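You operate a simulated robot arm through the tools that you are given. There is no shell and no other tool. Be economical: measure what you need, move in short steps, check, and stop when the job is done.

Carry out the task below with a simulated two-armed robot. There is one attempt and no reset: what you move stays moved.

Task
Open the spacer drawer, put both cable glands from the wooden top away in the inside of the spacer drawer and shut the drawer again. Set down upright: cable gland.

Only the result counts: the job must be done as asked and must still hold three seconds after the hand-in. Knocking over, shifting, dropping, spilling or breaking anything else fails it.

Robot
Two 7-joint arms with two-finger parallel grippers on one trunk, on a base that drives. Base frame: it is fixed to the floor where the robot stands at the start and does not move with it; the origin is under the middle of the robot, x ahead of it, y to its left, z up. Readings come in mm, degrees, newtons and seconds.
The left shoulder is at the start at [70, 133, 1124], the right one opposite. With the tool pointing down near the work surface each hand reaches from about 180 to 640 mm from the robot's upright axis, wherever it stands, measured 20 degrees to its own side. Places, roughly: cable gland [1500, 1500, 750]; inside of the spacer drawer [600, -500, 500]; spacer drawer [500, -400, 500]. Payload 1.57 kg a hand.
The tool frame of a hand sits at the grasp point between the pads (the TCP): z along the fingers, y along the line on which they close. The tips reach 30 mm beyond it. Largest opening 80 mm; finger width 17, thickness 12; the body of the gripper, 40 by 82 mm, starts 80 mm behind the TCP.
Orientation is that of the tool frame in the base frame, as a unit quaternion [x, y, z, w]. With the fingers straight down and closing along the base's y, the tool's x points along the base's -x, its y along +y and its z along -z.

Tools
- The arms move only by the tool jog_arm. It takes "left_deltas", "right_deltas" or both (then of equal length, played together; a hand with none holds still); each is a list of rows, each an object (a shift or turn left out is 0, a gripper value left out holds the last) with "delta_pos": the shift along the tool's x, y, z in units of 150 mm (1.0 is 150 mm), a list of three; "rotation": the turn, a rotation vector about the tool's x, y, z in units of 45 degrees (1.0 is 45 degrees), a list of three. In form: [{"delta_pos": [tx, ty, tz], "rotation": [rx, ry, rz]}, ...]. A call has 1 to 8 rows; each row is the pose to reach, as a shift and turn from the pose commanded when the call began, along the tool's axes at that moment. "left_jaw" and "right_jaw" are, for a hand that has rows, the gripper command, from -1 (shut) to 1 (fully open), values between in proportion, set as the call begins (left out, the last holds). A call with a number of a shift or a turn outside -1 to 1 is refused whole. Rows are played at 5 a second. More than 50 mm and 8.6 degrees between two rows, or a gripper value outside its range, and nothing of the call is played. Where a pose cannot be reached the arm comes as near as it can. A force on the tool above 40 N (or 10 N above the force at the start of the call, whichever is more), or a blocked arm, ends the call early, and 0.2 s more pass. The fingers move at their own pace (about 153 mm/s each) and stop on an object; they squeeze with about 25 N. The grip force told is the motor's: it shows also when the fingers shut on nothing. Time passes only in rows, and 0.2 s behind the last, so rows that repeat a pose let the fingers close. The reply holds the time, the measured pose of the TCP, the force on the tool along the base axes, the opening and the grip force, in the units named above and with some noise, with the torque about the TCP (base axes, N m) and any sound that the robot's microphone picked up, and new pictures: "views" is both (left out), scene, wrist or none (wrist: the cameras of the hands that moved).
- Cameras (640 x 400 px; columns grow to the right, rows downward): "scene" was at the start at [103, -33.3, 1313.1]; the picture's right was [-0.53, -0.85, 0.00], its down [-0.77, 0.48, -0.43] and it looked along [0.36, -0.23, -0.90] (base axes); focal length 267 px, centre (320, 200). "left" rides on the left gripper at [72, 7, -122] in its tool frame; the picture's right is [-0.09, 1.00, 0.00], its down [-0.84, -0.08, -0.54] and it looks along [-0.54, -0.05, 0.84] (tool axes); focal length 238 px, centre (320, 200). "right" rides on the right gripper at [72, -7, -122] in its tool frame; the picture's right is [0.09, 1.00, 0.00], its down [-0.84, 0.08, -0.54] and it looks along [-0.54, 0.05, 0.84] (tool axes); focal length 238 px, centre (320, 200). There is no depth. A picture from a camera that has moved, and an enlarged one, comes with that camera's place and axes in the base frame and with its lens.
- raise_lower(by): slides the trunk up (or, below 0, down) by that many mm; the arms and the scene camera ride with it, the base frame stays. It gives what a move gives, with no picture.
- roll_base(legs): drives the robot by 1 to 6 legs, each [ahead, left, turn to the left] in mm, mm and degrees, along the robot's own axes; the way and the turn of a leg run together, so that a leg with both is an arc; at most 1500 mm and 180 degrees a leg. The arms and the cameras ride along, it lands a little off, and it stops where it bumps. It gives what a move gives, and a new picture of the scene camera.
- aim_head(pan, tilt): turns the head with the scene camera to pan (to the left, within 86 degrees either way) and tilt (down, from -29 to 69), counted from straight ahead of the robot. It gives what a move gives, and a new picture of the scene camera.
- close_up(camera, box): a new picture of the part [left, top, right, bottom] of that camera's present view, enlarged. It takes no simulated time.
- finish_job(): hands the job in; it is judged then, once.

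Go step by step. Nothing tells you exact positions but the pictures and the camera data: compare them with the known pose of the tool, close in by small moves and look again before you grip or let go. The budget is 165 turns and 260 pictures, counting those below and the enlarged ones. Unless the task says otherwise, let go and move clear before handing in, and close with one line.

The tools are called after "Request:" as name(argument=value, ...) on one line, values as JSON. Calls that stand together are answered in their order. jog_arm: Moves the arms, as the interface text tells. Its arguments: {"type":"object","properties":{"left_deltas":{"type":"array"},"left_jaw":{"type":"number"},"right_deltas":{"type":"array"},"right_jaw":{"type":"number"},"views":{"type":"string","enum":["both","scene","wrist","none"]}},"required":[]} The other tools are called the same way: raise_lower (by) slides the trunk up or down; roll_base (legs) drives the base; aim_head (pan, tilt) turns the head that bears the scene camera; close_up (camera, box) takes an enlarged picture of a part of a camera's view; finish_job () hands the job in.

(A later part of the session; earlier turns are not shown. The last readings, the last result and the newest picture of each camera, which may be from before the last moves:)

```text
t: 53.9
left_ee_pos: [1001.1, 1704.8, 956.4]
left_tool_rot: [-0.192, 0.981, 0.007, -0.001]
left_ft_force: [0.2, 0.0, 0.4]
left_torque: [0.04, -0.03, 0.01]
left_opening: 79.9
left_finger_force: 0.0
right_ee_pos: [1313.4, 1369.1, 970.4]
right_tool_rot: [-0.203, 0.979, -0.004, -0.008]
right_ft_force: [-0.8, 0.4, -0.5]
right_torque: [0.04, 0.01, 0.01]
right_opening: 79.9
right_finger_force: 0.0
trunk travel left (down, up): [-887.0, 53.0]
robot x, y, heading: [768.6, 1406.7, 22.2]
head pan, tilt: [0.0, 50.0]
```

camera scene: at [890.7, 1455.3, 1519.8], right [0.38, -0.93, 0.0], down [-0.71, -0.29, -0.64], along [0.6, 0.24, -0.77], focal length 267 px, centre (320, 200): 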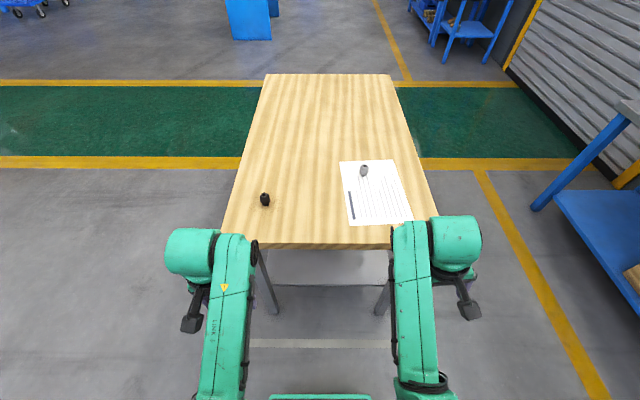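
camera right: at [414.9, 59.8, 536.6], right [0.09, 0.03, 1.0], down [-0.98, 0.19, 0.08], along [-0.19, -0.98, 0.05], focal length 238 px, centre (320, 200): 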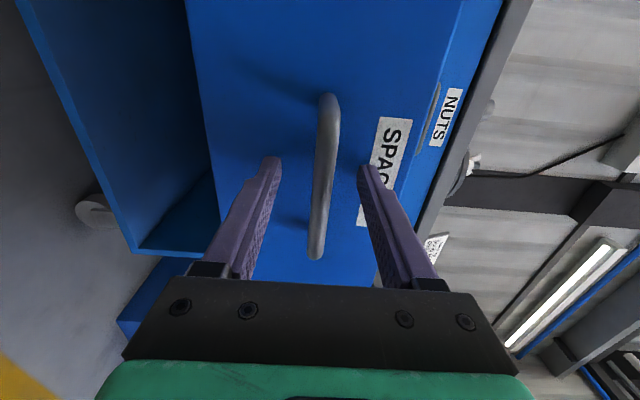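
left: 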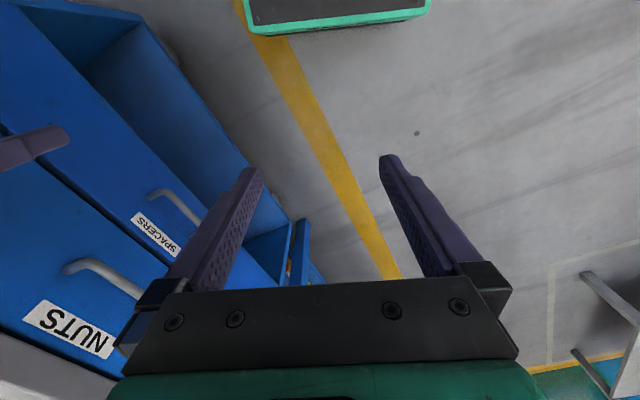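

Levelled. Driving forward to the table.

Request:
roll_base(legs=[[215, 0, 0]])

Request:
jog_arm(right_deltas=[{"delta_pos": [0, 0, 0]}], left_deltas=[{"delta_pos": [0, 0, 0]}], views="both")

```text
t: 55.5
left_ee_pos: [1199.8, 1785.2, 957.5]
left_tool_rot: [-0.192, 0.981, 0.009, 0.0]
left_ft_force: [0.0, -0.2, 0.2]
left_torque: [-0.02, -0.03, -0.01]
left_opening: 80.0
left_finger_force: 0.1
right_ee_pos: [1512.3, 1449.2, 970.7]
right_tool_rot: [-0.203, 0.979, -0.004, -0.007]
right_ft_force: [0.0, -0.3, 0.3]
right_torque: [-0.01, -0.01, 0.0]
right_opening: 80.0
right_finger_force: 0.0
trunk travel left (down, up): [-887.0, 53.0]
robot x, y, heading: [974.6, 1490.9, 22.0]
head pan, tilt: [0.0, 50.0]
camera scene: at [1088.2, 1535.0, 1520.1], right [0.38, -0.93, 0.0], down [-0.71, -0.29, -0.64], along [0.6, 0.24, -0.77], focal length 267 px, centre (320, 200)
```

scene: 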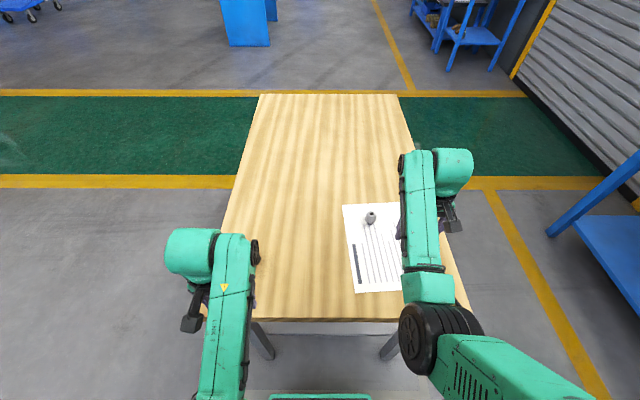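

```text
t: 56.0
left_ee_pos: [1200.7, 1785.7, 956.8]
left_tool_rot: [-0.191, 0.982, 0.009, -0.001]
left_ft_force: [0.1, 0.6, 0.5]
left_torque: [0.01, -0.01, -0.01]
left_opening: 80.0
left_finger_force: 0.0
right_ee_pos: [1513.4, 1448.8, 970.2]
right_tool_rot: [-0.202, 0.979, -0.004, -0.008]
right_ft_force: [0.3, 0.2, -0.4]
right_torque: [-0.02, -0.03, 0.0]
right_opening: 79.8
right_finger_force: 0.0
trunk travel left (down, up): [-887.0, 53.0]
robot x, y, heading: [974.8, 1490.7, 22.0]
head pan, tilt: [0.0, 50.0]
camera scene: at [1089.7, 1535.5, 1519.9], right [0.38, -0.93, 0.0], down [-0.71, -0.29, -0.64], along [0.6, 0.24, -0.77], focal length 267 px, centre (320, 200)
camera right: at [1451.4, 1415.7, 1093.0], right [-0.48, 0.88, 0.0], down [0.75, 0.41, 0.53], along [0.46, 0.25, -0.85], focal length 238 px, centre (320, 200)
camera left: at [1134.1, 1763.1, 1078.8], right [-0.29, 0.96, 0.02], down [0.81, 0.23, 0.54], along [0.51, 0.17, -0.84], focal length 238 px, centre (320, 200)
```

scene: 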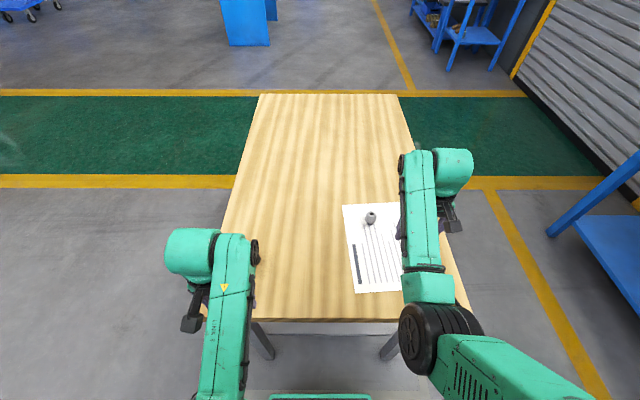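
right: 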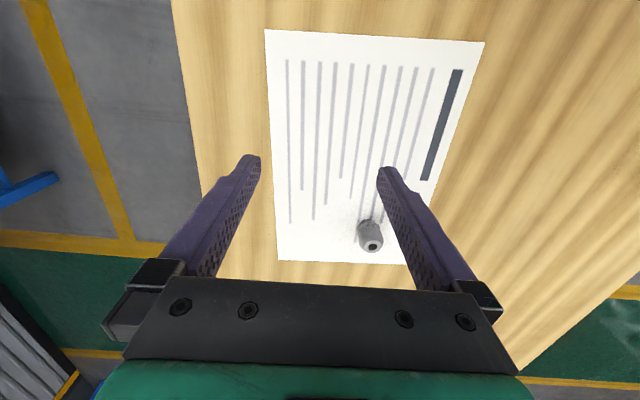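
left: 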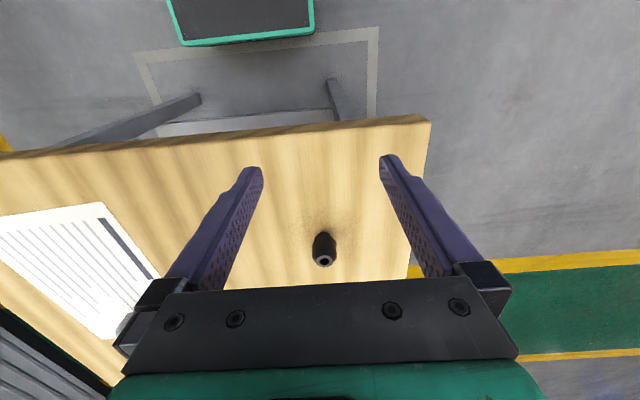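

Triangulated gland tops: grey about (1605,1576,857), black about (1361,1841,857). I'll creep 40 mm closer and move each hand above its gland.

Request:
roll_base(legs=[[40, 0, 0]])

```text
t: 56.8
left_ee_pos: [1233.7, 1799.1, 959.1]
left_tool_rot: [-0.192, 0.981, 0.008, 0.002]
left_ft_force: [-0.5, 0.4, 0.8]
left_torque: [0.04, -0.02, 0.06]
left_opening: 79.8
left_finger_force: 0.2
right_ee_pos: [1546.6, 1462.4, 973.3]
right_tool_rot: [-0.202, 0.979, -0.004, -0.005]
right_ft_force: [-0.5, -0.8, 0.6]
right_torque: [0.01, -0.04, 0.02]
right_opening: 79.9
right_finger_force: 0.1
trunk travel left (down, up): [-887.0, 53.0]
robot x, y, heading: [1007.6, 1507.3, 22.0]
head pan, tilt: [0.0, 50.0]
camera scene: at [1119.3, 1547.7, 1520.6], right [0.38, -0.93, 0.0], down [-0.71, -0.29, -0.65], along [0.6, 0.24, -0.76], focal length 267 px, centre (320, 200)
```

scene: 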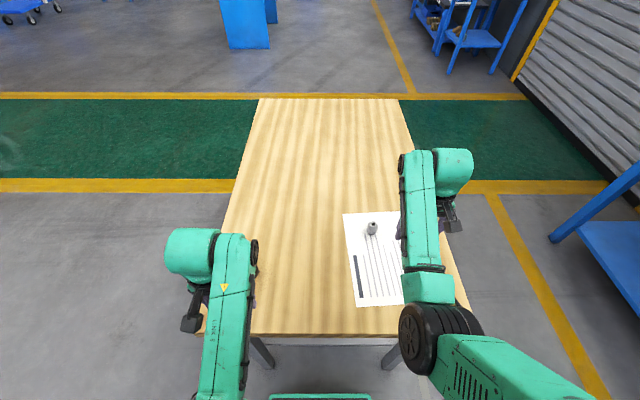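

Request:
jog_arm(right_deltas=[{"delta_pos": [-0.16, 0.13, 0]}, {"delta_pos": [-0.33, 0.27, 0]}, {"delta_pos": [-0.5, 0.4, 0]}, {"delta_pos": [-0.66, 0.537, 0]}], left_deltas=[{"delta_pos": [-0.22, -0.02, 0]}, {"delta_pos": [-0.45, -0.04, 0]}, {"delta_pos": [-0.67, -0.06, 0]}, {"delta_pos": [-0.89, -0.06, 0]}], views="wrist")

```text
t: 57.8
left_ee_pos: [1368.5, 1843.0, 956.6]
left_tool_rot: [-0.192, 0.981, 0.006, -0.002]
left_ft_force: [0.3, -0.4, -0.9]
left_torque: [-0.02, 0.03, -0.01]
left_opening: 80.1
left_finger_force: 0.1
right_ee_pos: [1612.7, 1578.5, 966.5]
right_tool_rot: [-0.202, 0.979, -0.003, -0.009]
right_ft_force: [-0.5, 0.2, -0.3]
right_torque: [0.01, 0.05, -0.03]
right_opening: 80.0
right_finger_force: 0.2
trunk travel left (down, up): [-887.0, 53.0]
robot x, y, heading: [1009.0, 1505.4, 22.1]
head pan, tilt: [0.0, 50.0]
camera right: at [1550.5, 1545.7, 1088.7], right [-0.48, 0.88, 0.0], down [0.75, 0.41, 0.53], along [0.46, 0.25, -0.85], focal length 238 px, centre (320, 200)
camera left: at [1302.0, 1820.2, 1078.3], right [-0.29, 0.96, 0.01], down [0.81, 0.24, 0.54], along [0.51, 0.17, -0.84], focal length 238 px, centre (320, 200)
```

right: 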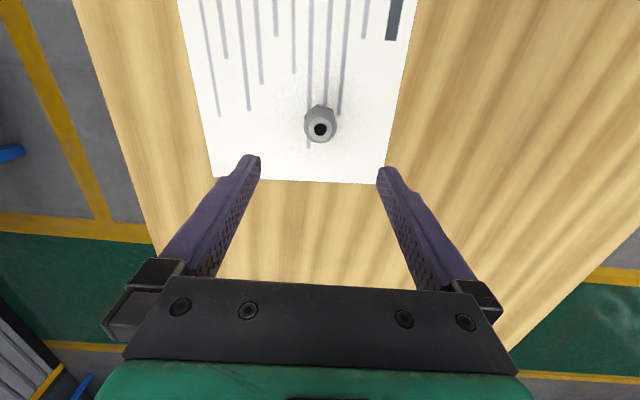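
left: 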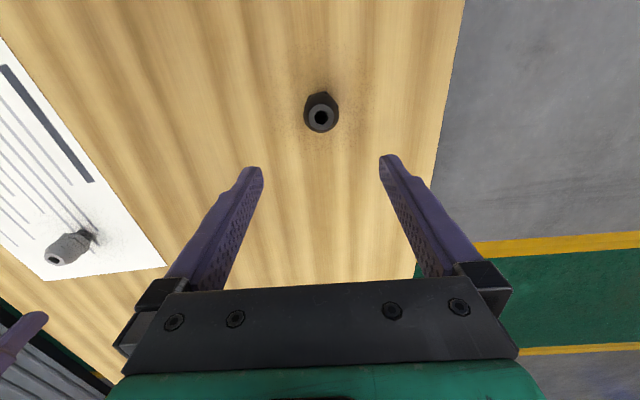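

Both glands are between their fingers; I'll fine-centre and descend to about z 910.

Request:
jog_arm(right_deltas=[{"delta_pos": [0.067, -0.007, 0]}, {"delta_pos": [0.067, -0.007, 0.2]}, {"delta_pos": [0.067, -0.007, 0.37]}], left_deltas=[{"delta_pos": [0.13, 0.02, 0]}, {"delta_pos": [0.13, 0.02, 0.2]}, {"delta_pos": [0.13, 0.02, 0.31]}], views="wrist")

```text
t: 58.6
left_ee_pos: [1345.9, 1838.8, 911.0]
left_tool_rot: [-0.191, 0.981, 0.008, -0.002]
left_ft_force: [0.0, -0.3, 0.3]
left_torque: [0.01, 0.01, 0.03]
left_opening: 80.0
left_finger_force: 0.1
right_ee_pos: [1604.8, 1573.7, 919.8]
right_tool_rot: [-0.202, 0.979, -0.003, -0.005]
right_ft_force: [-0.3, -0.7, -1.0]
right_torque: [-0.01, -0.04, 0.01]
right_opening: 80.1
right_finger_force: 0.1
right hand out of reach, approached as far as the arm can: row 3
trunk travel left (down, up): [-887.0, 53.0]
robot x, y, heading: [1005.8, 1505.3, 22.1]
head pan, tilt: [0.0, 50.0]
camera right: at [1541.6, 1539.2, 1042.8], right [-0.48, 0.88, 0.0], down [0.74, 0.41, 0.53], along [0.47, 0.25, -0.85], focal length 238 px, centre (320, 200)
camera left: at [1279.7, 1816.0, 1032.4], right [-0.29, 0.96, 0.02], down [0.81, 0.24, 0.54], along [0.51, 0.17, -0.84], focal length 238 px, centre (320, 200)
```

right: 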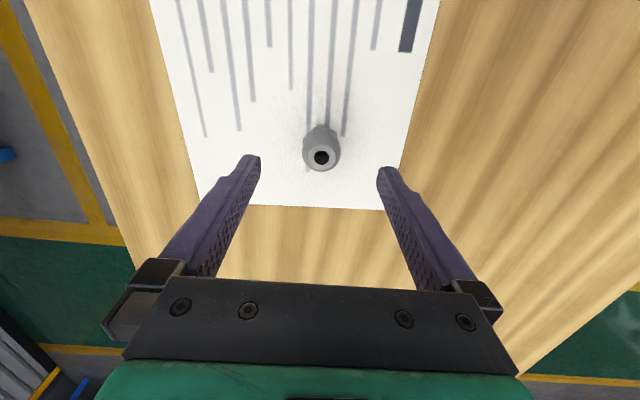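
left: 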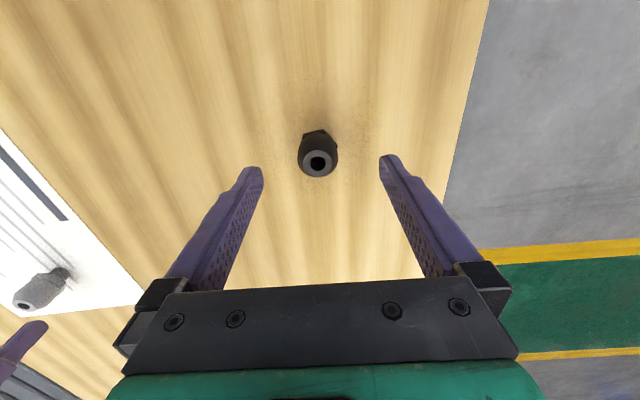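

The right arm is at its vertical reach, so I'll use the trunk for the descent: down 40 mm first, then check.

Request:
raise_lower(by=-40)

Request:
jog_arm(right_deltas=[{"delta_pos": [0, 0, 0]}], left_deltas=[{"delta_pos": [0, 0, 0]}], views="wrist")

```text
t: 59.5
left_ee_pos: [1345.6, 1838.4, 870.3]
left_tool_rot: [-0.193, 0.981, 0.008, -0.001]
left_ft_force: [-0.3, -1.5, 0.5]
left_torque: [-0.01, -0.04, 0.02]
left_opening: 79.8
left_finger_force: 0.1
right_ee_pos: [1602.6, 1572.9, 880.9]
right_tool_rot: [-0.204, 0.979, -0.002, -0.005]
right_ft_force: [0.0, -0.1, 0.1]
right_torque: [0.01, 0.0, -0.03]
right_opening: 80.0
right_finger_force: 0.0
trunk travel left (down, up): [-847.0, 93.0]
robot x, y, heading: [1007.4, 1505.1, 22.0]
head pan, tilt: [0.0, 50.0]
```

```text
t: 59.9
left_ee_pos: [1344.8, 1839.4, 870.5]
left_tool_rot: [-0.193, 0.981, 0.008, -0.002]
left_ft_force: [-0.5, -0.9, 0.1]
left_torque: [0.0, 0.01, 0.0]
left_opening: 80.1
left_finger_force: 0.1
right_ee_pos: [1604.4, 1573.2, 880.7]
right_tool_rot: [-0.204, 0.979, -0.002, -0.004]
right_ft_force: [0.4, -0.2, -0.5]
right_torque: [-0.02, 0.01, -0.01]
right_opening: 80.1
right_finger_force: 0.0
trunk travel left (down, up): [-847.0, 93.0]
robot x, y, heading: [1008.2, 1507.1, 22.1]
head pan, tilt: [0.0, 50.0]
camera right: at [1541.0, 1539.5, 1003.1], right [-0.48, 0.88, 0.0], down [0.74, 0.41, 0.53], along [0.47, 0.25, -0.85], focal length 238 px, centre (320, 200)
camera left: at [1279.3, 1816.4, 992.8], right [-0.29, 0.96, 0.02], down [0.81, 0.24, 0.54], along [0.51, 0.17, -0.84], focal length 238 px, centre (320, 200)
```

right: 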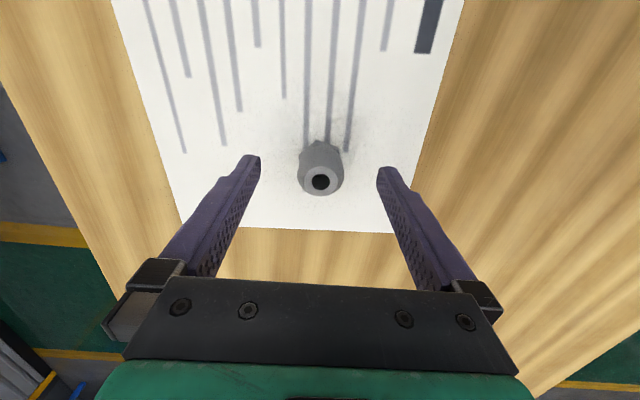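
left: 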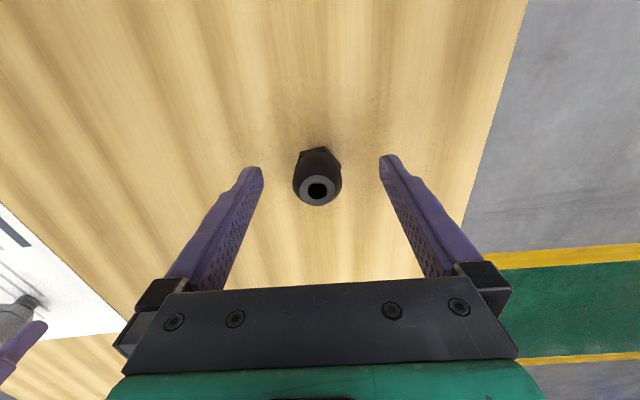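

Centred. Descend the last bit with the arms: left 14 mm, right 22 mm (to about z 857).

Request:
jog_arm(right_deltas=[{"delta_pos": [0.03, 0, 0.05]}, {"delta_pos": [0.03, 0, 0.1]}, {"delta_pos": [0.03, 0, 0.15]}], left_deltas=[{"delta_pos": [0, 0, 0.03]}, {"delta_pos": [0, 0, 0.06]}, {"delta_pos": [0, 0, 0.09]}], views="wrist")

```text
t: 60.7
left_ee_pos: [1345.9, 1837.8, 857.0]
left_tool_rot: [-0.193, 0.981, 0.009, -0.002]
left_ft_force: [0.3, -0.5, 0.2]
left_torque: [0.0, -0.06, 0.03]
left_opening: 80.0
left_finger_force: 0.0
right_ee_pos: [1598.9, 1570.6, 858.8]
right_tool_rot: [-0.202, 0.979, -0.002, -0.005]
right_ft_force: [-0.1, 0.9, 0.3]
right_torque: [0.02, 0.0, 0.0]
right_opening: 80.1
right_finger_force: 0.1
trunk travel left (down, up): [-847.0, 93.0]
robot x, y, heading: [1011.2, 1500.9, 22.0]
head pan, tilt: [0.0, 50.0]
camera right: at [1536.7, 1537.2, 980.7], right [-0.48, 0.88, 0.0], down [0.74, 0.41, 0.53], along [0.47, 0.25, -0.85], focal length 238 px, centre (320, 200)
camera left: at [1279.5, 1815.7, 979.3], right [-0.29, 0.96, 0.02], down [0.81, 0.24, 0.54], along [0.51, 0.17, -0.84], focal length 238 px, centre (320, 200)
```

right: 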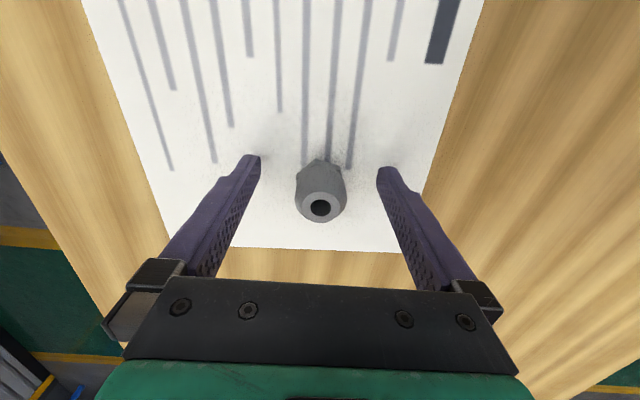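
left: 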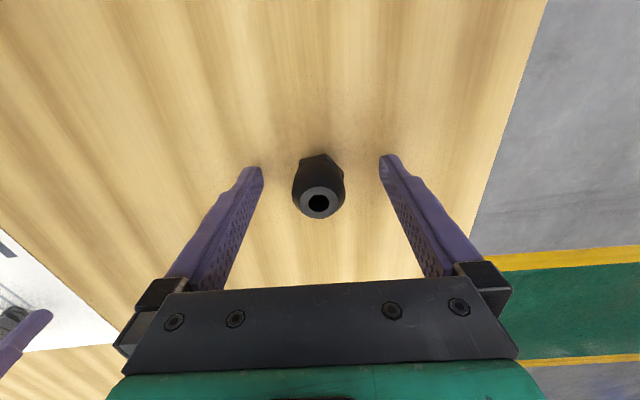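

Both glands are well between the fingers; close both grippers.

Request:
jog_arm(right_deltas=[{"delta_pos": [0, 0, 0]}, {"delta_pos": [0, 0, 0]}, {"delta_pos": [0, 0, 0]}], left_deltas=[{"delta_pos": [0, 0, 0]}, {"delta_pos": [0, 0, 0]}, {"delta_pos": [0, 0, 0]}], right_jaw=-1, left_jaw=-1, views="wrist")

```text
t: 61.5
left_ee_pos: [1345.3, 1838.7, 857.2]
left_tool_rot: [-0.194, 0.981, 0.008, -0.002]
left_ft_force: [-0.1, 0.3, 0.2]
left_torque: [0.01, -0.03, 0.0]
left_opening: 32.5
left_finger_force: 25.6
right_ee_pos: [1598.9, 1571.3, 858.9]
right_tool_rot: [-0.203, 0.979, -0.002, -0.005]
right_ft_force: [-0.2, -0.2, 0.5]
right_torque: [0.02, 0.0, -0.02]
right_opening: 31.2
right_finger_force: 25.4
trunk travel left (down, up): [-847.0, 93.0]
robot x, y, heading: [1009.9, 1503.7, 22.0]
head pan, tilt: [0.0, 50.0]
camera right: at [1536.5, 1537.7, 980.9], right [-0.48, 0.88, 0.0], down [0.74, 0.41, 0.53], along [0.47, 0.25, -0.85], focal length 238 px, centre (320, 200)
camera left: at [1279.4, 1816.1, 979.3], right [-0.29, 0.96, 0.02], down [0.81, 0.24, 0.54], along [0.51, 0.17, -0.84], focal length 238 px, centre (320, 200)
```

right: 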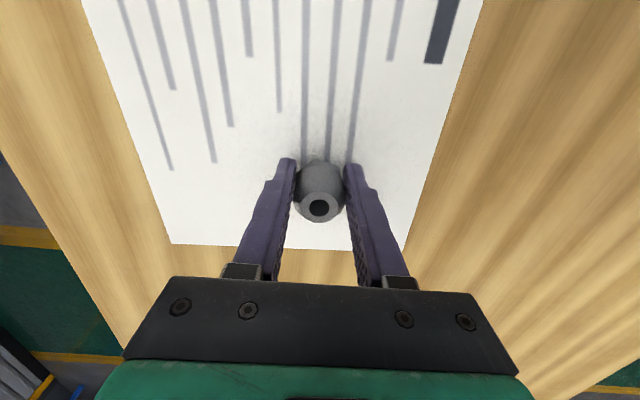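
left: 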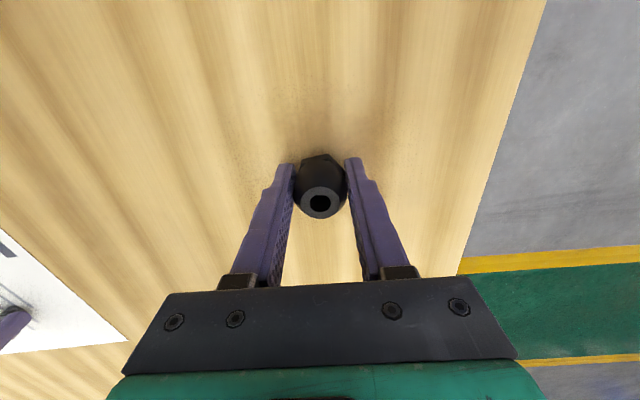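

Both gripped (about 32 mm). Lift with the trunk and back away.

Request:
raise_lower(by=90)

Request:
roll_base(legs=[[-350, 0, 0]])

Request:
jog_arm(right_deltas=[{"delta_pos": [0, 0, 0]}], left_deltas=[{"delta_pos": [0, 0, 0]}], views="wrist")

```text
t: 62.7
left_ee_pos: [1345.7, 1838.3, 946.9]
left_tool_rot: [-0.193, 0.981, 0.009, -0.002]
left_ft_force: [-0.2, 0.9, -0.2]
left_torque: [0.02, 0.04, 0.03]
left_opening: 32.5
left_finger_force: 24.8
right_ee_pos: [1599.2, 1571.9, 948.3]
right_tool_rot: [-0.204, 0.979, -0.003, -0.006]
right_ft_force: [0.8, 0.5, -0.6]
right_torque: [0.01, -0.02, 0.01]
right_opening: 31.6
right_finger_force: 24.5
trunk travel left (down, up): [-937.0, 3.0]
robot x, y, heading: [1008.2, 1502.4, 22.1]
head pan, tilt: [0.0, 50.0]
```

```text
t: 65.0
left_ee_pos: [1019.5, 1708.3, 946.1]
left_tool_rot: [-0.195, 0.981, 0.008, -0.003]
left_ft_force: [0.8, -0.1, -0.4]
left_torque: [0.0, 0.04, 0.01]
left_opening: 32.6
left_finger_force: 24.8
right_ee_pos: [1273.5, 1441.4, 947.7]
right_tool_rot: [-0.207, 0.978, -0.003, -0.005]
right_ft_force: [0.2, -0.3, -0.9]
right_torque: [-0.02, 0.03, 0.01]
right_opening: 31.3
right_finger_force: 25.2
trunk travel left (down, up): [-937.0, 3.0]
robot x, y, heading: [683.5, 1369.9, 22.4]
head pan, tilt: [0.0, 50.0]
camera scene: at [803.5, 1419.0, 1569.5], right [0.38, -0.92, 0.0], down [-0.71, -0.29, -0.64], along [0.59, 0.24, -0.77], focal length 267 px, centre (320, 200)
```

scene: 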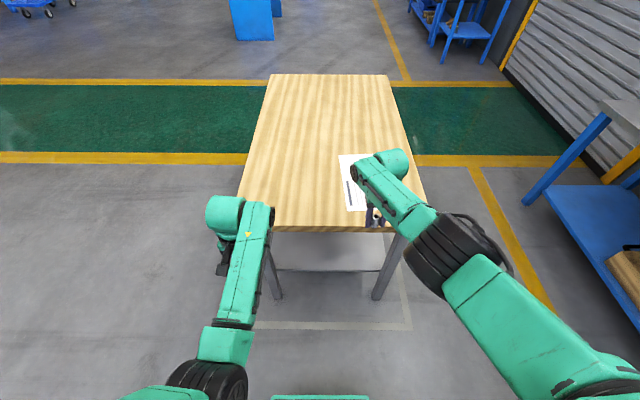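

```text
t: 65.4
left_ee_pos: [1018.6, 1708.0, 946.5]
left_tool_rot: [-0.195, 0.981, 0.009, -0.001]
left_ft_force: [-0.7, 0.6, 1.1]
left_torque: [0.01, 0.04, 0.02]
left_opening: 32.4
left_finger_force: 24.7
right_ee_pos: [1272.1, 1442.7, 948.7]
right_tool_rot: [-0.206, 0.979, -0.003, -0.004]
right_ft_force: [0.1, -1.3, -1.3]
right_torque: [0.0, 0.01, 0.02]
right_opening: 31.3
right_finger_force: 25.1
trunk travel left (down, up): [-937.0, 3.0]
robot x, y, heading: [686.3, 1371.9, 22.8]
head pan, tilt: [0.0, 50.0]
camera right: at [1210.2, 1407.2, 1070.7], right [-0.49, 0.87, 0.0], down [0.74, 0.41, 0.53], along [0.47, 0.26, -0.85], focal length 238 px, centre (320, 200)
camera left: at [951.4, 1684.2, 1069.3], right [-0.3, 0.95, 0.02], down [0.81, 0.24, 0.54], along [0.51, 0.17, -0.84], focal length 238 px, centre (320, 200)
```

right: 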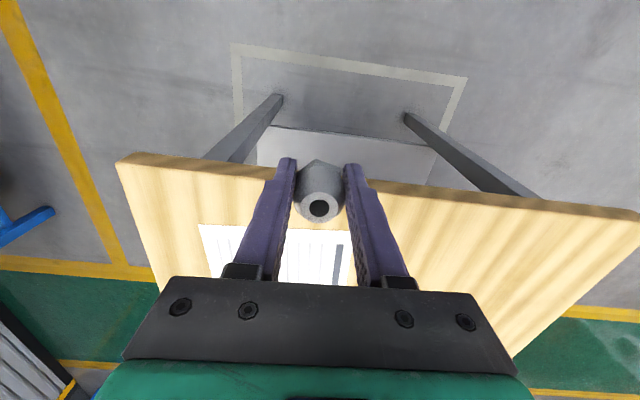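
left: 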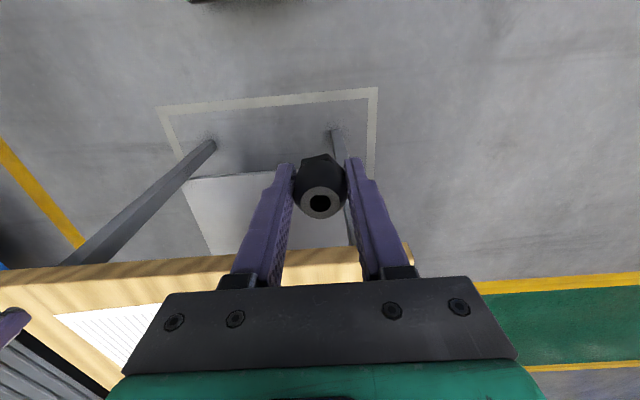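

Both glands are held. I'll retract the left hand a bit and drive back to the open drawer.

Request:
jog_arm(left_deltas=[{"delta_pos": [0.2, 0, 0]}, {"delta_pos": [0.4, 0, 0]}, {"delta_pos": [0.6, 0, 0]}, {"delta_pos": [0.8, 0, 0]}], right_deltas=[{"delta_pos": [0.1, 0, 0]}, {"delta_pos": [0.2, 0, 0]}, {"delta_pos": [0.3, 0, 0]}, {"delta_pos": [0.4, 0, 0]}], views="none")

Request:
roll_base(legs=[[-200, 0, 0], [0, 0, -91], [300, 0, 0], [0, -500, 0]])

```text
t: 66.4
left_ee_pos: [904.2, 1674.4, 951.3]
left_tool_rot: [-0.195, 0.98, 0.027, 0.005]
left_ft_force: [-0.3, 0.1, -0.9]
left_torque: [0.01, -0.02, 0.02]
left_opening: 32.2
left_finger_force: 25.0
right_ee_pos: [1215.7, 1416.6, 948.5]
right_tool_rot: [-0.207, 0.978, -0.003, -0.003]
right_ft_force: [-0.5, -0.2, -0.4]
right_torque: [0.02, -0.02, 0.03]
right_opening: 31.1
right_finger_force: 25.0
trunk travel left (down, up): [-937.0, 3.0]
robot x, y, heading: [682.6, 1369.5, 22.3]
head pan, tilt: [0.0, 50.0]
```

```text
t: 76.0
left_ee_pos: [429.5, 608.8, 945.2]
left_tool_rot: [0.568, 0.823, 0.021, 0.014]
left_ft_force: [-0.6, -0.2, 0.0]
left_torque: [-0.01, 0.0, -0.04]
left_opening: 31.8
left_finger_force: 25.2
right_ee_pos: [171.0, 298.3, 947.7]
right_tool_rot: [0.554, 0.832, 0.002, -0.006]
right_ft_force: [0.1, 0.9, 0.5]
right_torque: [-0.01, 0.01, 0.0]
right_opening: 30.7
right_finger_force: 25.1
trunk travel left (down, up): [-937.0, 3.0]
robot x, y, heading: [132.1, 834.0, -68.4]
head pan, tilt: [0.0, 50.0]
camera scene: at [181.8, 715.4, 1569.8], right [-0.93, -0.36, 0.0], down [-0.28, 0.71, -0.64], along [0.23, -0.6, -0.77], focal length 267 px, centre (320, 200)
```

scene: 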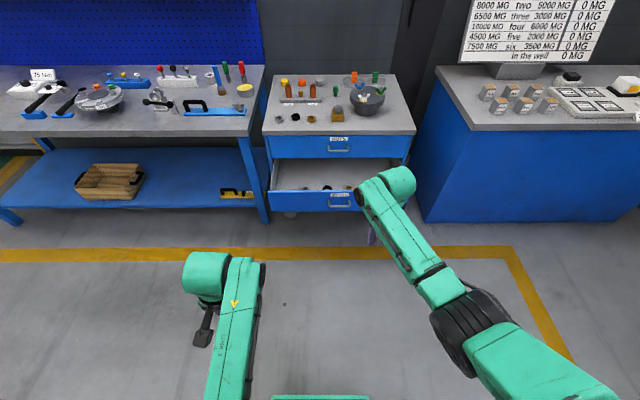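

Approaching the drawer, offset so the right hand lines up with the drawer's free right side.

Request:
roll_base(legs=[[450, -150, 0]])

Request:
aim_head(pan=-10, tilt=55)

```text
t: 78.8
left_ee_pos: [450.3, 140.0, 946.1]
left_tool_rot: [0.57, 0.821, 0.021, 0.016]
left_ft_force: [0.1, 0.0, -1.0]
left_torque: [-0.01, 0.02, 0.03]
left_opening: 31.8
left_finger_force: 25.0
right_ee_pos: [187.4, -170.2, 949.1]
right_tool_rot: [0.558, 0.83, 0.001, -0.005]
right_ft_force: [0.2, -0.5, -1.0]
right_torque: [-0.03, 0.02, 0.02]
right_opening: 30.5
right_finger_force: 24.8
trunk travel left (down, up): [-937.0, 3.0]
robot x, y, heading: [154.7, 366.6, -69.1]
head pan, tilt: [0.0, 50.0]
camera scene: at [201.0, 247.8, 1570.0], right [-0.93, -0.36, 0.0], down [-0.27, 0.72, -0.64], along [0.23, -0.6, -0.77], focal length 267 px, centre (320, 200)
```

scene: 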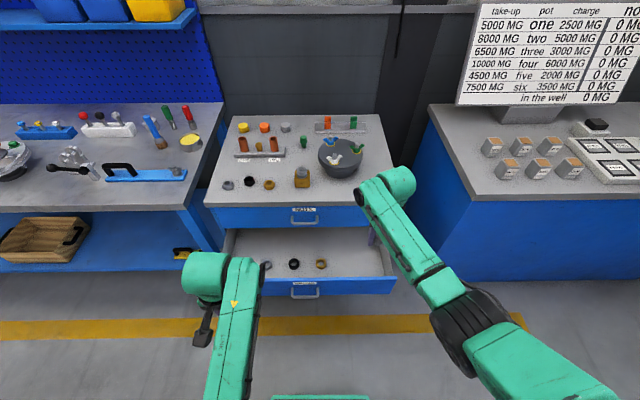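

```text
t: 79.6
left_ee_pos: [449.7, 138.1, 946.2]
left_tool_rot: [0.571, 0.82, 0.022, 0.015]
left_ft_force: [0.5, 0.3, 0.4]
left_torque: [0.0, 0.01, 0.02]
left_opening: 31.4
left_finger_force: 24.8
right_ee_pos: [187.5, -170.6, 947.1]
right_tool_rot: [0.558, 0.83, 0.001, -0.006]
right_ft_force: [0.5, 0.7, -0.6]
right_torque: [0.0, -0.03, 0.03]
right_opening: 30.9
right_finger_force: 24.0
trunk travel left (down, up): [-937.0, 3.0]
robot x, y, heading: [154.6, 368.0, -69.2]
head pan, tilt: [-10.0, 55.0]
camera scene: at [187.3, 246.7, 1563.3], right [-0.98, -0.19, 0.0], down [-0.15, 0.8, -0.57], along [0.11, -0.56, -0.82], focal length 267 px, centre (320, 200)
```

scene: 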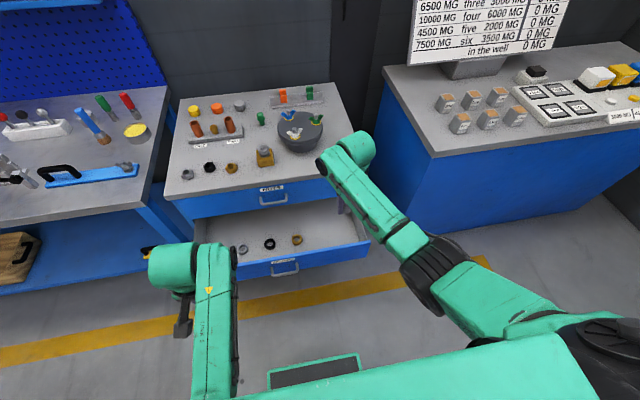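

Drawer right side is free of nuts. I'll raise the left hand for clearance and drive forward 152 mm so the right gland is above the free area.

Request:
jog_arm(left_deltas=[{"delta_pos": [0, 0, -0.25]}, {"delta_pos": [0, 0, -0.5]}, {"delta_pos": [0, 0, -0.7]}], views="none")

Request:
roll_base(legs=[[150, 0, 0.8]])

Request:
raise_lower(by=-250)

Request:
jog_arm(right_deltas=[{"delta_pos": [0, 0, 0]}], views="both")

```text
t: 80.3
left_ee_pos: [496.3, 161.1, 1030.2]
left_tool_rot: [0.581, 0.804, 0.105, 0.067]
left_ft_force: [-0.4, -0.2, -0.9]
left_torque: [-0.03, -0.01, 0.01]
left_opening: 30.9
left_finger_force: 24.8
left hand out of reach, approached as far as the arm can: row 3
right_ee_pos: [188.1, -170.8, 948.8]
right_tool_rot: [0.558, 0.83, 0.002, -0.006]
right_ft_force: [-0.5, 0.3, -0.6]
right_torque: [-0.01, 0.03, -0.01]
right_opening: 30.4
right_finger_force: 25.3
trunk travel left (down, up): [-937.0, 3.0]
robot x, y, heading: [154.2, 364.7, -69.1]
head pan, tilt: [-10.0, 55.0]
stopped in row 3 (left hand): the arm was blocked; the commanded pose is now the measured one
```

```text
t: 81.7
left_ee_pos: [553.4, 26.4, 1032.2]
left_tool_rot: [0.575, 0.809, 0.104, 0.068]
left_ft_force: [-0.6, 0.2, 0.8]
left_torque: [-0.05, 0.02, -0.01]
left_opening: 30.6
left_finger_force: 24.5
right_ee_pos: [248.8, -310.5, 949.3]
right_tool_rot: [0.552, 0.834, 0.001, -0.005]
right_ft_force: [0.1, -0.6, -0.6]
right_torque: [-0.01, 0.02, 0.04]
right_opening: 30.9
right_finger_force: 25.2
trunk travel left (down, up): [-937.0, 3.0]
robot x, y, heading: [209.9, 222.3, -68.4]
head pan, tilt: [-10.0, 55.0]
camera scene: at [242.7, 108.8, 1563.6], right [-0.98, -0.2, 0.0], down [-0.16, 0.8, -0.58], along [0.12, -0.56, -0.82], focal length 267 px, centre (320, 200)
```

scene: 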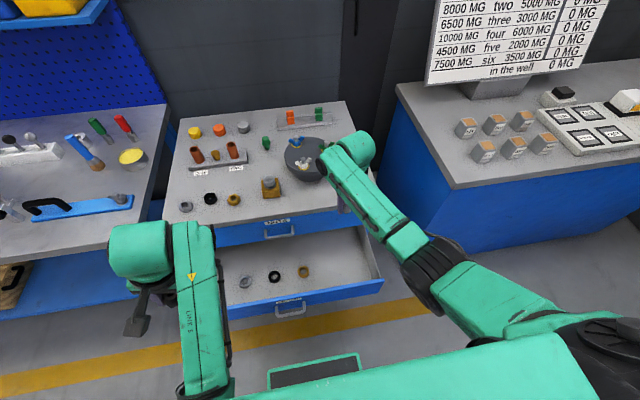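

```text
t: 84.3
left_ee_pos: [553.0, 24.0, 781.0]
left_tool_rot: [0.576, 0.808, 0.106, 0.067]
left_ft_force: [0.3, -0.4, -1.3]
left_torque: [0.01, -0.01, -0.01]
left_opening: 30.5
left_finger_force: 24.6
right_ee_pos: [250.5, -312.2, 699.4]
right_tool_rot: [0.552, 0.834, 0.001, -0.005]
right_ft_force: [-0.2, -0.5, -0.1]
right_torque: [0.01, 0.02, 0.01]
right_opening: 30.7
right_finger_force: 24.8
trunk travel left (down, up): [-687.0, 253.0]
robot x, y, heading: [213.2, 221.6, -68.4]
head pan, tilt: [-10.0, 55.0]
```

```text
t: 84.7
left_ee_pos: [553.7, 25.1, 780.7]
left_tool_rot: [0.575, 0.809, 0.105, 0.066]
left_ft_force: [0.9, -0.5, -0.4]
left_torque: [0.0, 0.01, 0.02]
left_opening: 30.5
left_finger_force: 25.3
right_ee_pos: [248.7, -311.8, 697.7]
right_tool_rot: [0.552, 0.834, 0.002, -0.005]
right_ft_force: [-0.6, -0.3, 0.2]
right_torque: [0.0, -0.04, -0.01]
right_opening: 30.6
right_finger_force: 24.9
trunk travel left (down, up): [-687.0, 253.0]
robot x, y, heading: [207.5, 226.1, -68.5]
head pan, tilt: [-10.0, 55.0]
camera scene: at [244.2, 105.2, 1313.3], right [-0.98, -0.2, 0.0], down [-0.17, 0.8, -0.57], along [0.12, -0.56, -0.82], focal length 267 px, centre (320, 200)
camera right: at [216.6, -250.5, 820.4], right [0.88, 0.47, 0.0], down [0.4, -0.74, 0.53], along [0.25, -0.47, -0.85], focal length 238 px, centre (320, 200)
```

scene: 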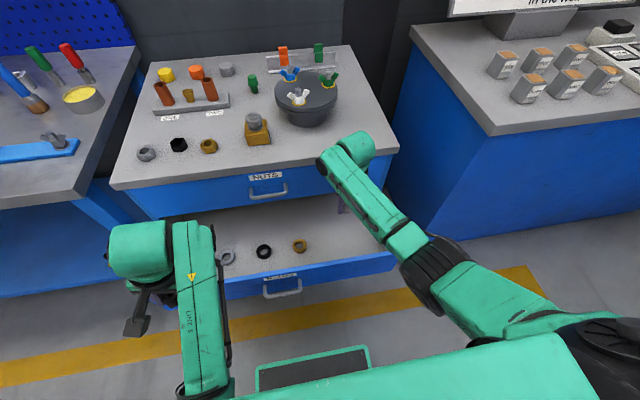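
right: 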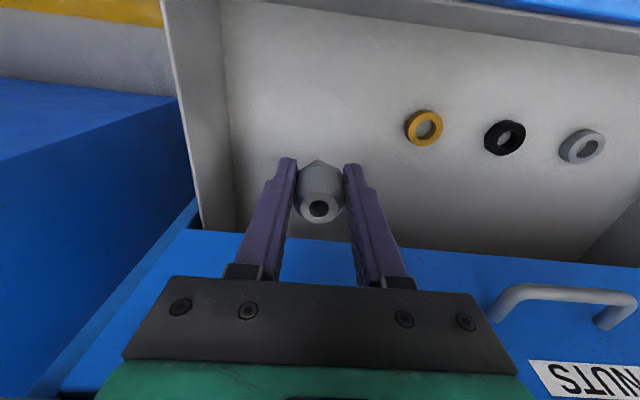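

The free spot under the right gland is clear of the nuts and wall. Shift 24 mm right, then lower by trunk 120 mm.

Request:
jog_arm(right_deltas=[{"delta_pos": [0, -0.08, 0]}, {"delta_pos": [0, -0.16, 0]}], views="none")

Request:
raise_lower(by=-120)

Request:
jog_arm(right_deltas=[{"delta_pos": [0, 0, 0]}], views="both")

```text
t: 85.3
left_ee_pos: [555.1, 23.5, 780.8]
left_tool_rot: [0.576, 0.808, 0.105, 0.066]
left_ft_force: [-0.3, -0.6, 0.2]
left_torque: [0.04, 0.03, 0.01]
left_opening: 30.3
left_finger_force: 24.7
right_ee_pos: [227.8, -321.9, 698.2]
right_tool_rot: [0.552, 0.834, 0.001, -0.005]
right_ft_force: [-1.1, 0.1, -0.6]
right_torque: [-0.02, 0.01, 0.03]
right_opening: 31.0
right_finger_force: 25.4
trunk travel left (down, up): [-687.0, 253.0]
robot x, y, heading: [209.7, 224.2, -68.5]
head pan, tilt: [-10.0, 55.0]
```

```text
t: 86.8
left_ee_pos: [553.3, 23.6, 660.8]
left_tool_rot: [0.575, 0.808, 0.106, 0.068]
left_ft_force: [-0.5, 0.2, 0.0]
left_torque: [0.02, 0.02, 0.01]
left_opening: 30.6
left_finger_force: 24.7
right_ee_pos: [228.5, -321.2, 577.5]
right_tool_rot: [0.552, 0.834, 0.002, -0.006]
right_ft_force: [-0.1, 0.5, -1.3]
right_torque: [-0.04, 0.01, 0.02]
right_opening: 30.8
right_finger_force: 24.9
trunk travel left (down, up): [-567.0, 373.0]
robot x, y, heading: [213.2, 229.3, -68.4]
head pan, tilt: [-10.0, 55.0]
```

```text
t: 87.2
left_ee_pos: [553.7, 25.0, 662.6]
left_tool_rot: [0.575, 0.808, 0.106, 0.067]
left_ft_force: [0.5, -0.1, -0.7]
left_torque: [-0.02, -0.02, -0.01]
left_opening: 30.4
left_finger_force: 25.1
right_ee_pos: [228.1, -321.0, 577.3]
right_tool_rot: [0.552, 0.834, 0.001, -0.006]
right_ft_force: [0.2, 0.1, 0.0]
right_torque: [0.0, 0.03, -0.03]
right_opening: 30.7
right_finger_force: 25.0
trunk travel left (down, up): [-567.0, 373.0]
robot x, y, heading: [210.8, 221.1, -68.2]
head pan, tilt: [-10.0, 55.0]
camera scene: at [244.2, 105.3, 1193.3], right [-0.98, -0.2, 0.0], down [-0.17, 0.8, -0.57], along [0.12, -0.56, -0.82], focal length 267 px, centre (320, 200)
camera right: at [194.4, -259.4, 699.8], right [0.88, 0.47, 0.0], down [0.4, -0.74, 0.53], along [0.25, -0.47, -0.85], focal length 238 px, centre (320, 200)
```

scene: 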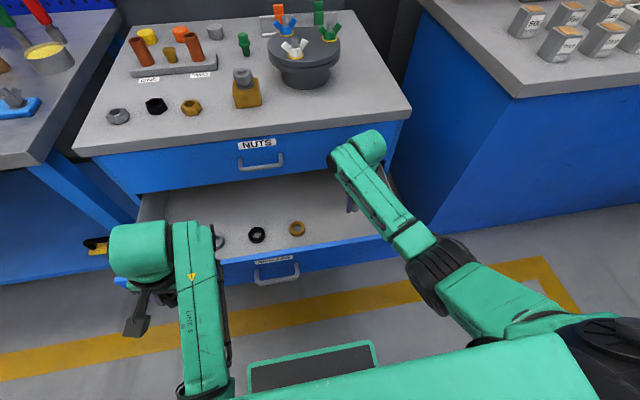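
right: 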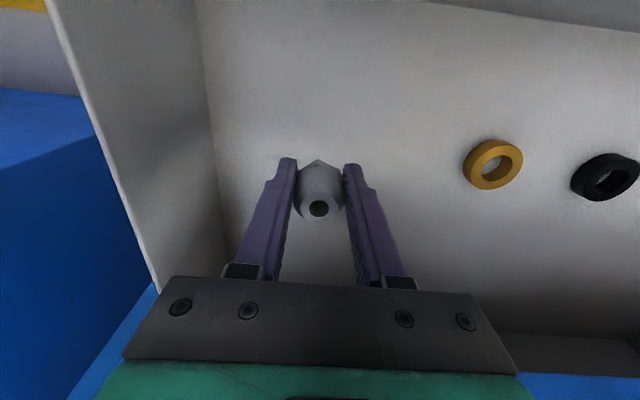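

Lowering further, 42 mm, watching force.

Request:
jog_arm(right_deltas=[{"delta_pos": [0, 0, 0.07]}, {"delta_pos": [0, 0, 0.14]}, {"delta_pos": [0, 0, 0.21]}, {"delta_pos": [0, 0, 0.28]}], views="wrist")

```text
t: 88.2
left_ee_pos: [553.6, 24.3, 661.4]
left_tool_rot: [0.575, 0.808, 0.106, 0.067]
left_ft_force: [-0.6, 0.1, -0.7]
left_torque: [0.02, 0.0, -0.01]
left_opening: 30.5
left_finger_force: 25.2
right_ee_pos: [226.6, -322.1, 535.7]
right_tool_rot: [0.552, 0.834, 0.002, -0.006]
right_ft_force: [-0.2, 0.3, 0.3]
right_torque: [-0.01, 0.03, 0.0]
right_opening: 30.9
right_finger_force: 25.0
trunk travel left (down, up): [-567.0, 373.0]
robot x, y, heading: [210.2, 225.2, -68.2]
head pan, tilt: [-10.0, 55.0]
camera right: at [193.6, -259.5, 657.8], right [0.88, 0.47, 0.0], down [0.4, -0.74, 0.53], along [0.25, -0.47, -0.85], focal length 238 px, centre (320, 200)
```

right: 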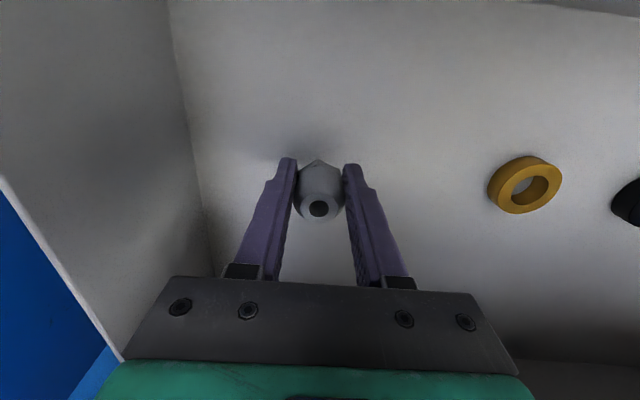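

Request:
jog_arm(right_deltas=[{"delta_pos": [0, 0, 0.025]}, {"delta_pos": [0, 0, 0.05]}, {"delta_pos": [0, 0, 0.07]}], views="wrist")

```text
t: 89.0
left_ee_pos: [555.1, 23.9, 661.5]
left_tool_rot: [0.576, 0.807, 0.106, 0.067]
left_ft_force: [-1.1, 0.5, -0.5]
left_torque: [-0.02, -0.01, 0.01]
left_opening: 30.5
left_finger_force: 24.3
right_ee_pos: [227.9, -320.6, 524.4]
right_tool_rot: [0.552, 0.834, 0.001, -0.005]
right_ft_force: [-0.2, 1.4, -0.3]
right_torque: [0.01, 0.02, 0.04]
right_opening: 30.6
right_finger_force: 25.3
trunk travel left (down, up): [-567.0, 373.0]
robot x, y, heading: [211.2, 221.6, -68.4]
head pan, tilt: [-10.0, 55.0]
camera right: at [193.5, -259.2, 647.3], right [0.88, 0.47, 0.0], down [0.4, -0.74, 0.53], along [0.25, -0.47, -0.85], focal length 238 px, centre (320, 200)
```

right: 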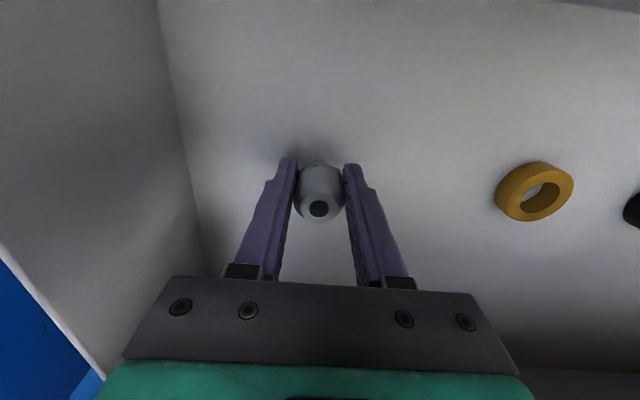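

Still no contact; continue in small steps.

Request:
jog_arm(right_deltas=[{"delta_pos": [0, 0, 0.013]}, {"delta_pos": [0, 0, 0.027]}, {"delta_pos": [0, 0, 0.04]}], views="none")

```text
t: 89.8
left_ee_pos: [554.5, 23.3, 661.4]
left_tool_rot: [0.576, 0.808, 0.106, 0.066]
left_ft_force: [-0.4, 0.1, -1.1]
left_torque: [0.0, -0.01, 0.01]
left_opening: 30.9
left_finger_force: 24.7
right_ee_pos: [226.9, -321.3, 519.6]
right_tool_rot: [0.552, 0.834, 0.001, -0.006]
right_ft_force: [0.1, 0.1, -0.8]
right_torque: [0.0, -0.01, 0.0]
right_opening: 30.8
right_finger_force: 24.7
trunk travel left (down, up): [-567.0, 373.0]
robot x, y, heading: [217.7, 225.1, -68.4]
head pan, tilt: [-10.0, 55.0]
```

Request:
jog_arm(right_deltas=[{"delta_pos": [0, 0, 0.013]}, {"delta_pos": [0, 0, 0.027]}, {"delta_pos": [0, 0, 0.04]}], views="wrist")

```text
t: 90.6
left_ee_pos: [553.1, 23.8, 660.4]
left_tool_rot: [0.575, 0.808, 0.105, 0.066]
left_ft_force: [-0.2, -0.2, -0.9]
left_torque: [-0.01, -0.01, -0.01]
left_opening: 30.8
left_finger_force: 24.9
right_ee_pos: [227.5, -321.9, 513.8]
right_tool_rot: [0.551, 0.834, 0.002, -0.006]
right_ft_force: [-0.3, 0.4, 1.2]
right_torque: [-0.01, -0.03, 0.04]
right_opening: 30.7
right_finger_force: 24.8
trunk travel left (down, up): [-567.0, 373.0]
robot x, y, heading: [213.9, 225.9, -68.4]
head pan, tilt: [-10.0, 55.0]
camera right: at [194.4, -259.4, 635.5], right [0.88, 0.47, 0.0], down [0.4, -0.74, 0.53], along [0.25, -0.47, -0.85], focal length 238 px, centre (320, 200)
```

right: 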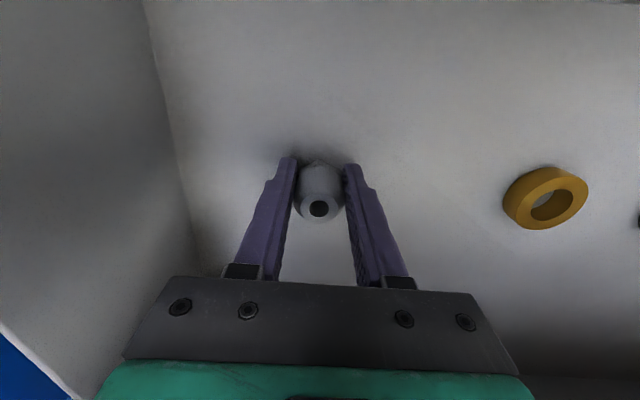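

Request:
jog_arm(right_deltas=[{"delta_pos": [0, 0, 0.013]}, {"delta_pos": [0, 0, 0.027]}, {"delta_pos": [0, 0, 0.04]}], views="none")

```text
t: 91.4
left_ee_pos: [553.2, 24.7, 662.0]
left_tool_rot: [0.575, 0.809, 0.104, 0.067]
left_ft_force: [-0.1, 0.6, -0.6]
left_torque: [-0.02, -0.01, 0.02]
left_opening: 30.7
left_finger_force: 25.1
right_ee_pos: [228.5, -321.0, 509.1]
right_tool_rot: [0.552, 0.834, -0.001, -0.004]
right_ft_force: [-0.1, -1.3, 18.2]
right_torque: [-0.09, -0.15, -0.02]
right_opening: 30.8
right_finger_force: 24.4
trunk travel left (down, up): [-567.0, 373.0]
robot x, y, heading: [208.3, 221.7, -68.5]
head pan, tilt: [-10.0, 55.0]
```

Contact (18 N) at TCP z≈510. Ease up 1 mm and open to about 50 mm.

Request:
jog_arm(right_deltas=[{"delta_pos": [0, 0, -0.007]}], views="none")

Request:
jog_arm(right_deltas=[{"delta_pos": [0, 0, 0]}, {"delta_pos": [0, 0, 0]}], right_jaw=0.25, views="wrist")

```text
t: 91.8
left_ee_pos: [552.8, 25.9, 660.5]
left_tool_rot: [0.575, 0.809, 0.104, 0.068]
left_ft_force: [0.3, 0.7, -1.1]
left_torque: [0.04, -0.01, -0.01]
left_opening: 30.5
left_finger_force: 24.5
right_ee_pos: [226.7, -321.1, 509.8]
right_tool_rot: [0.551, 0.835, 0.0, -0.005]
right_ft_force: [0.0, -1.3, 15.6]
right_torque: [-0.08, -0.13, 0.02]
right_opening: 30.6
right_finger_force: 24.7
trunk travel left (down, up): [-567.0, 373.0]
robot x, y, heading: [206.5, 222.3, -68.5]
head pan, tilt: [-10.0, 55.0]
```

```text
t: 92.4
left_ee_pos: [554.3, 24.5, 660.2]
left_tool_rot: [0.575, 0.808, 0.106, 0.066]
left_ft_force: [-0.2, -0.4, 0.1]
left_torque: [0.01, -0.01, 0.02]
left_opening: 30.5
left_finger_force: 25.2
right_ee_pos: [227.1, -320.3, 507.1]
right_tool_rot: [0.552, 0.834, 0.002, -0.006]
right_ft_force: [-0.3, -0.1, 0.1]
right_torque: [0.0, -0.03, 0.0]
right_opening: 50.2
right_finger_force: 0.1
trunk travel left (down, up): [-567.0, 373.0]
robot x, y, heading: [212.9, 221.1, -68.5]
head pan, tilt: [-10.0, 55.0]
camera right: at [193.5, -258.6, 629.8], right [0.88, 0.47, 0.0], down [0.4, -0.75, 0.53], along [0.25, -0.47, -0.85], focal length 238 px, centre (320, 200)
```

right: 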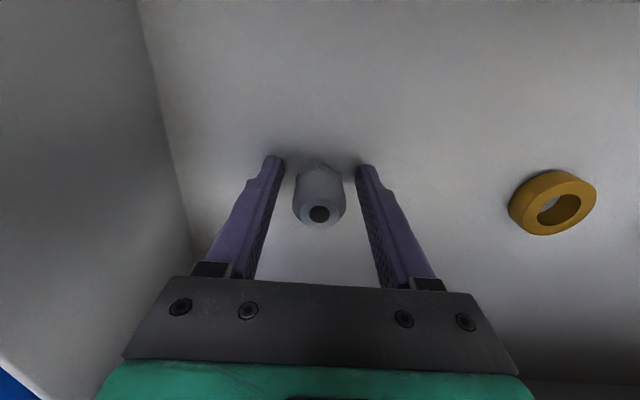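

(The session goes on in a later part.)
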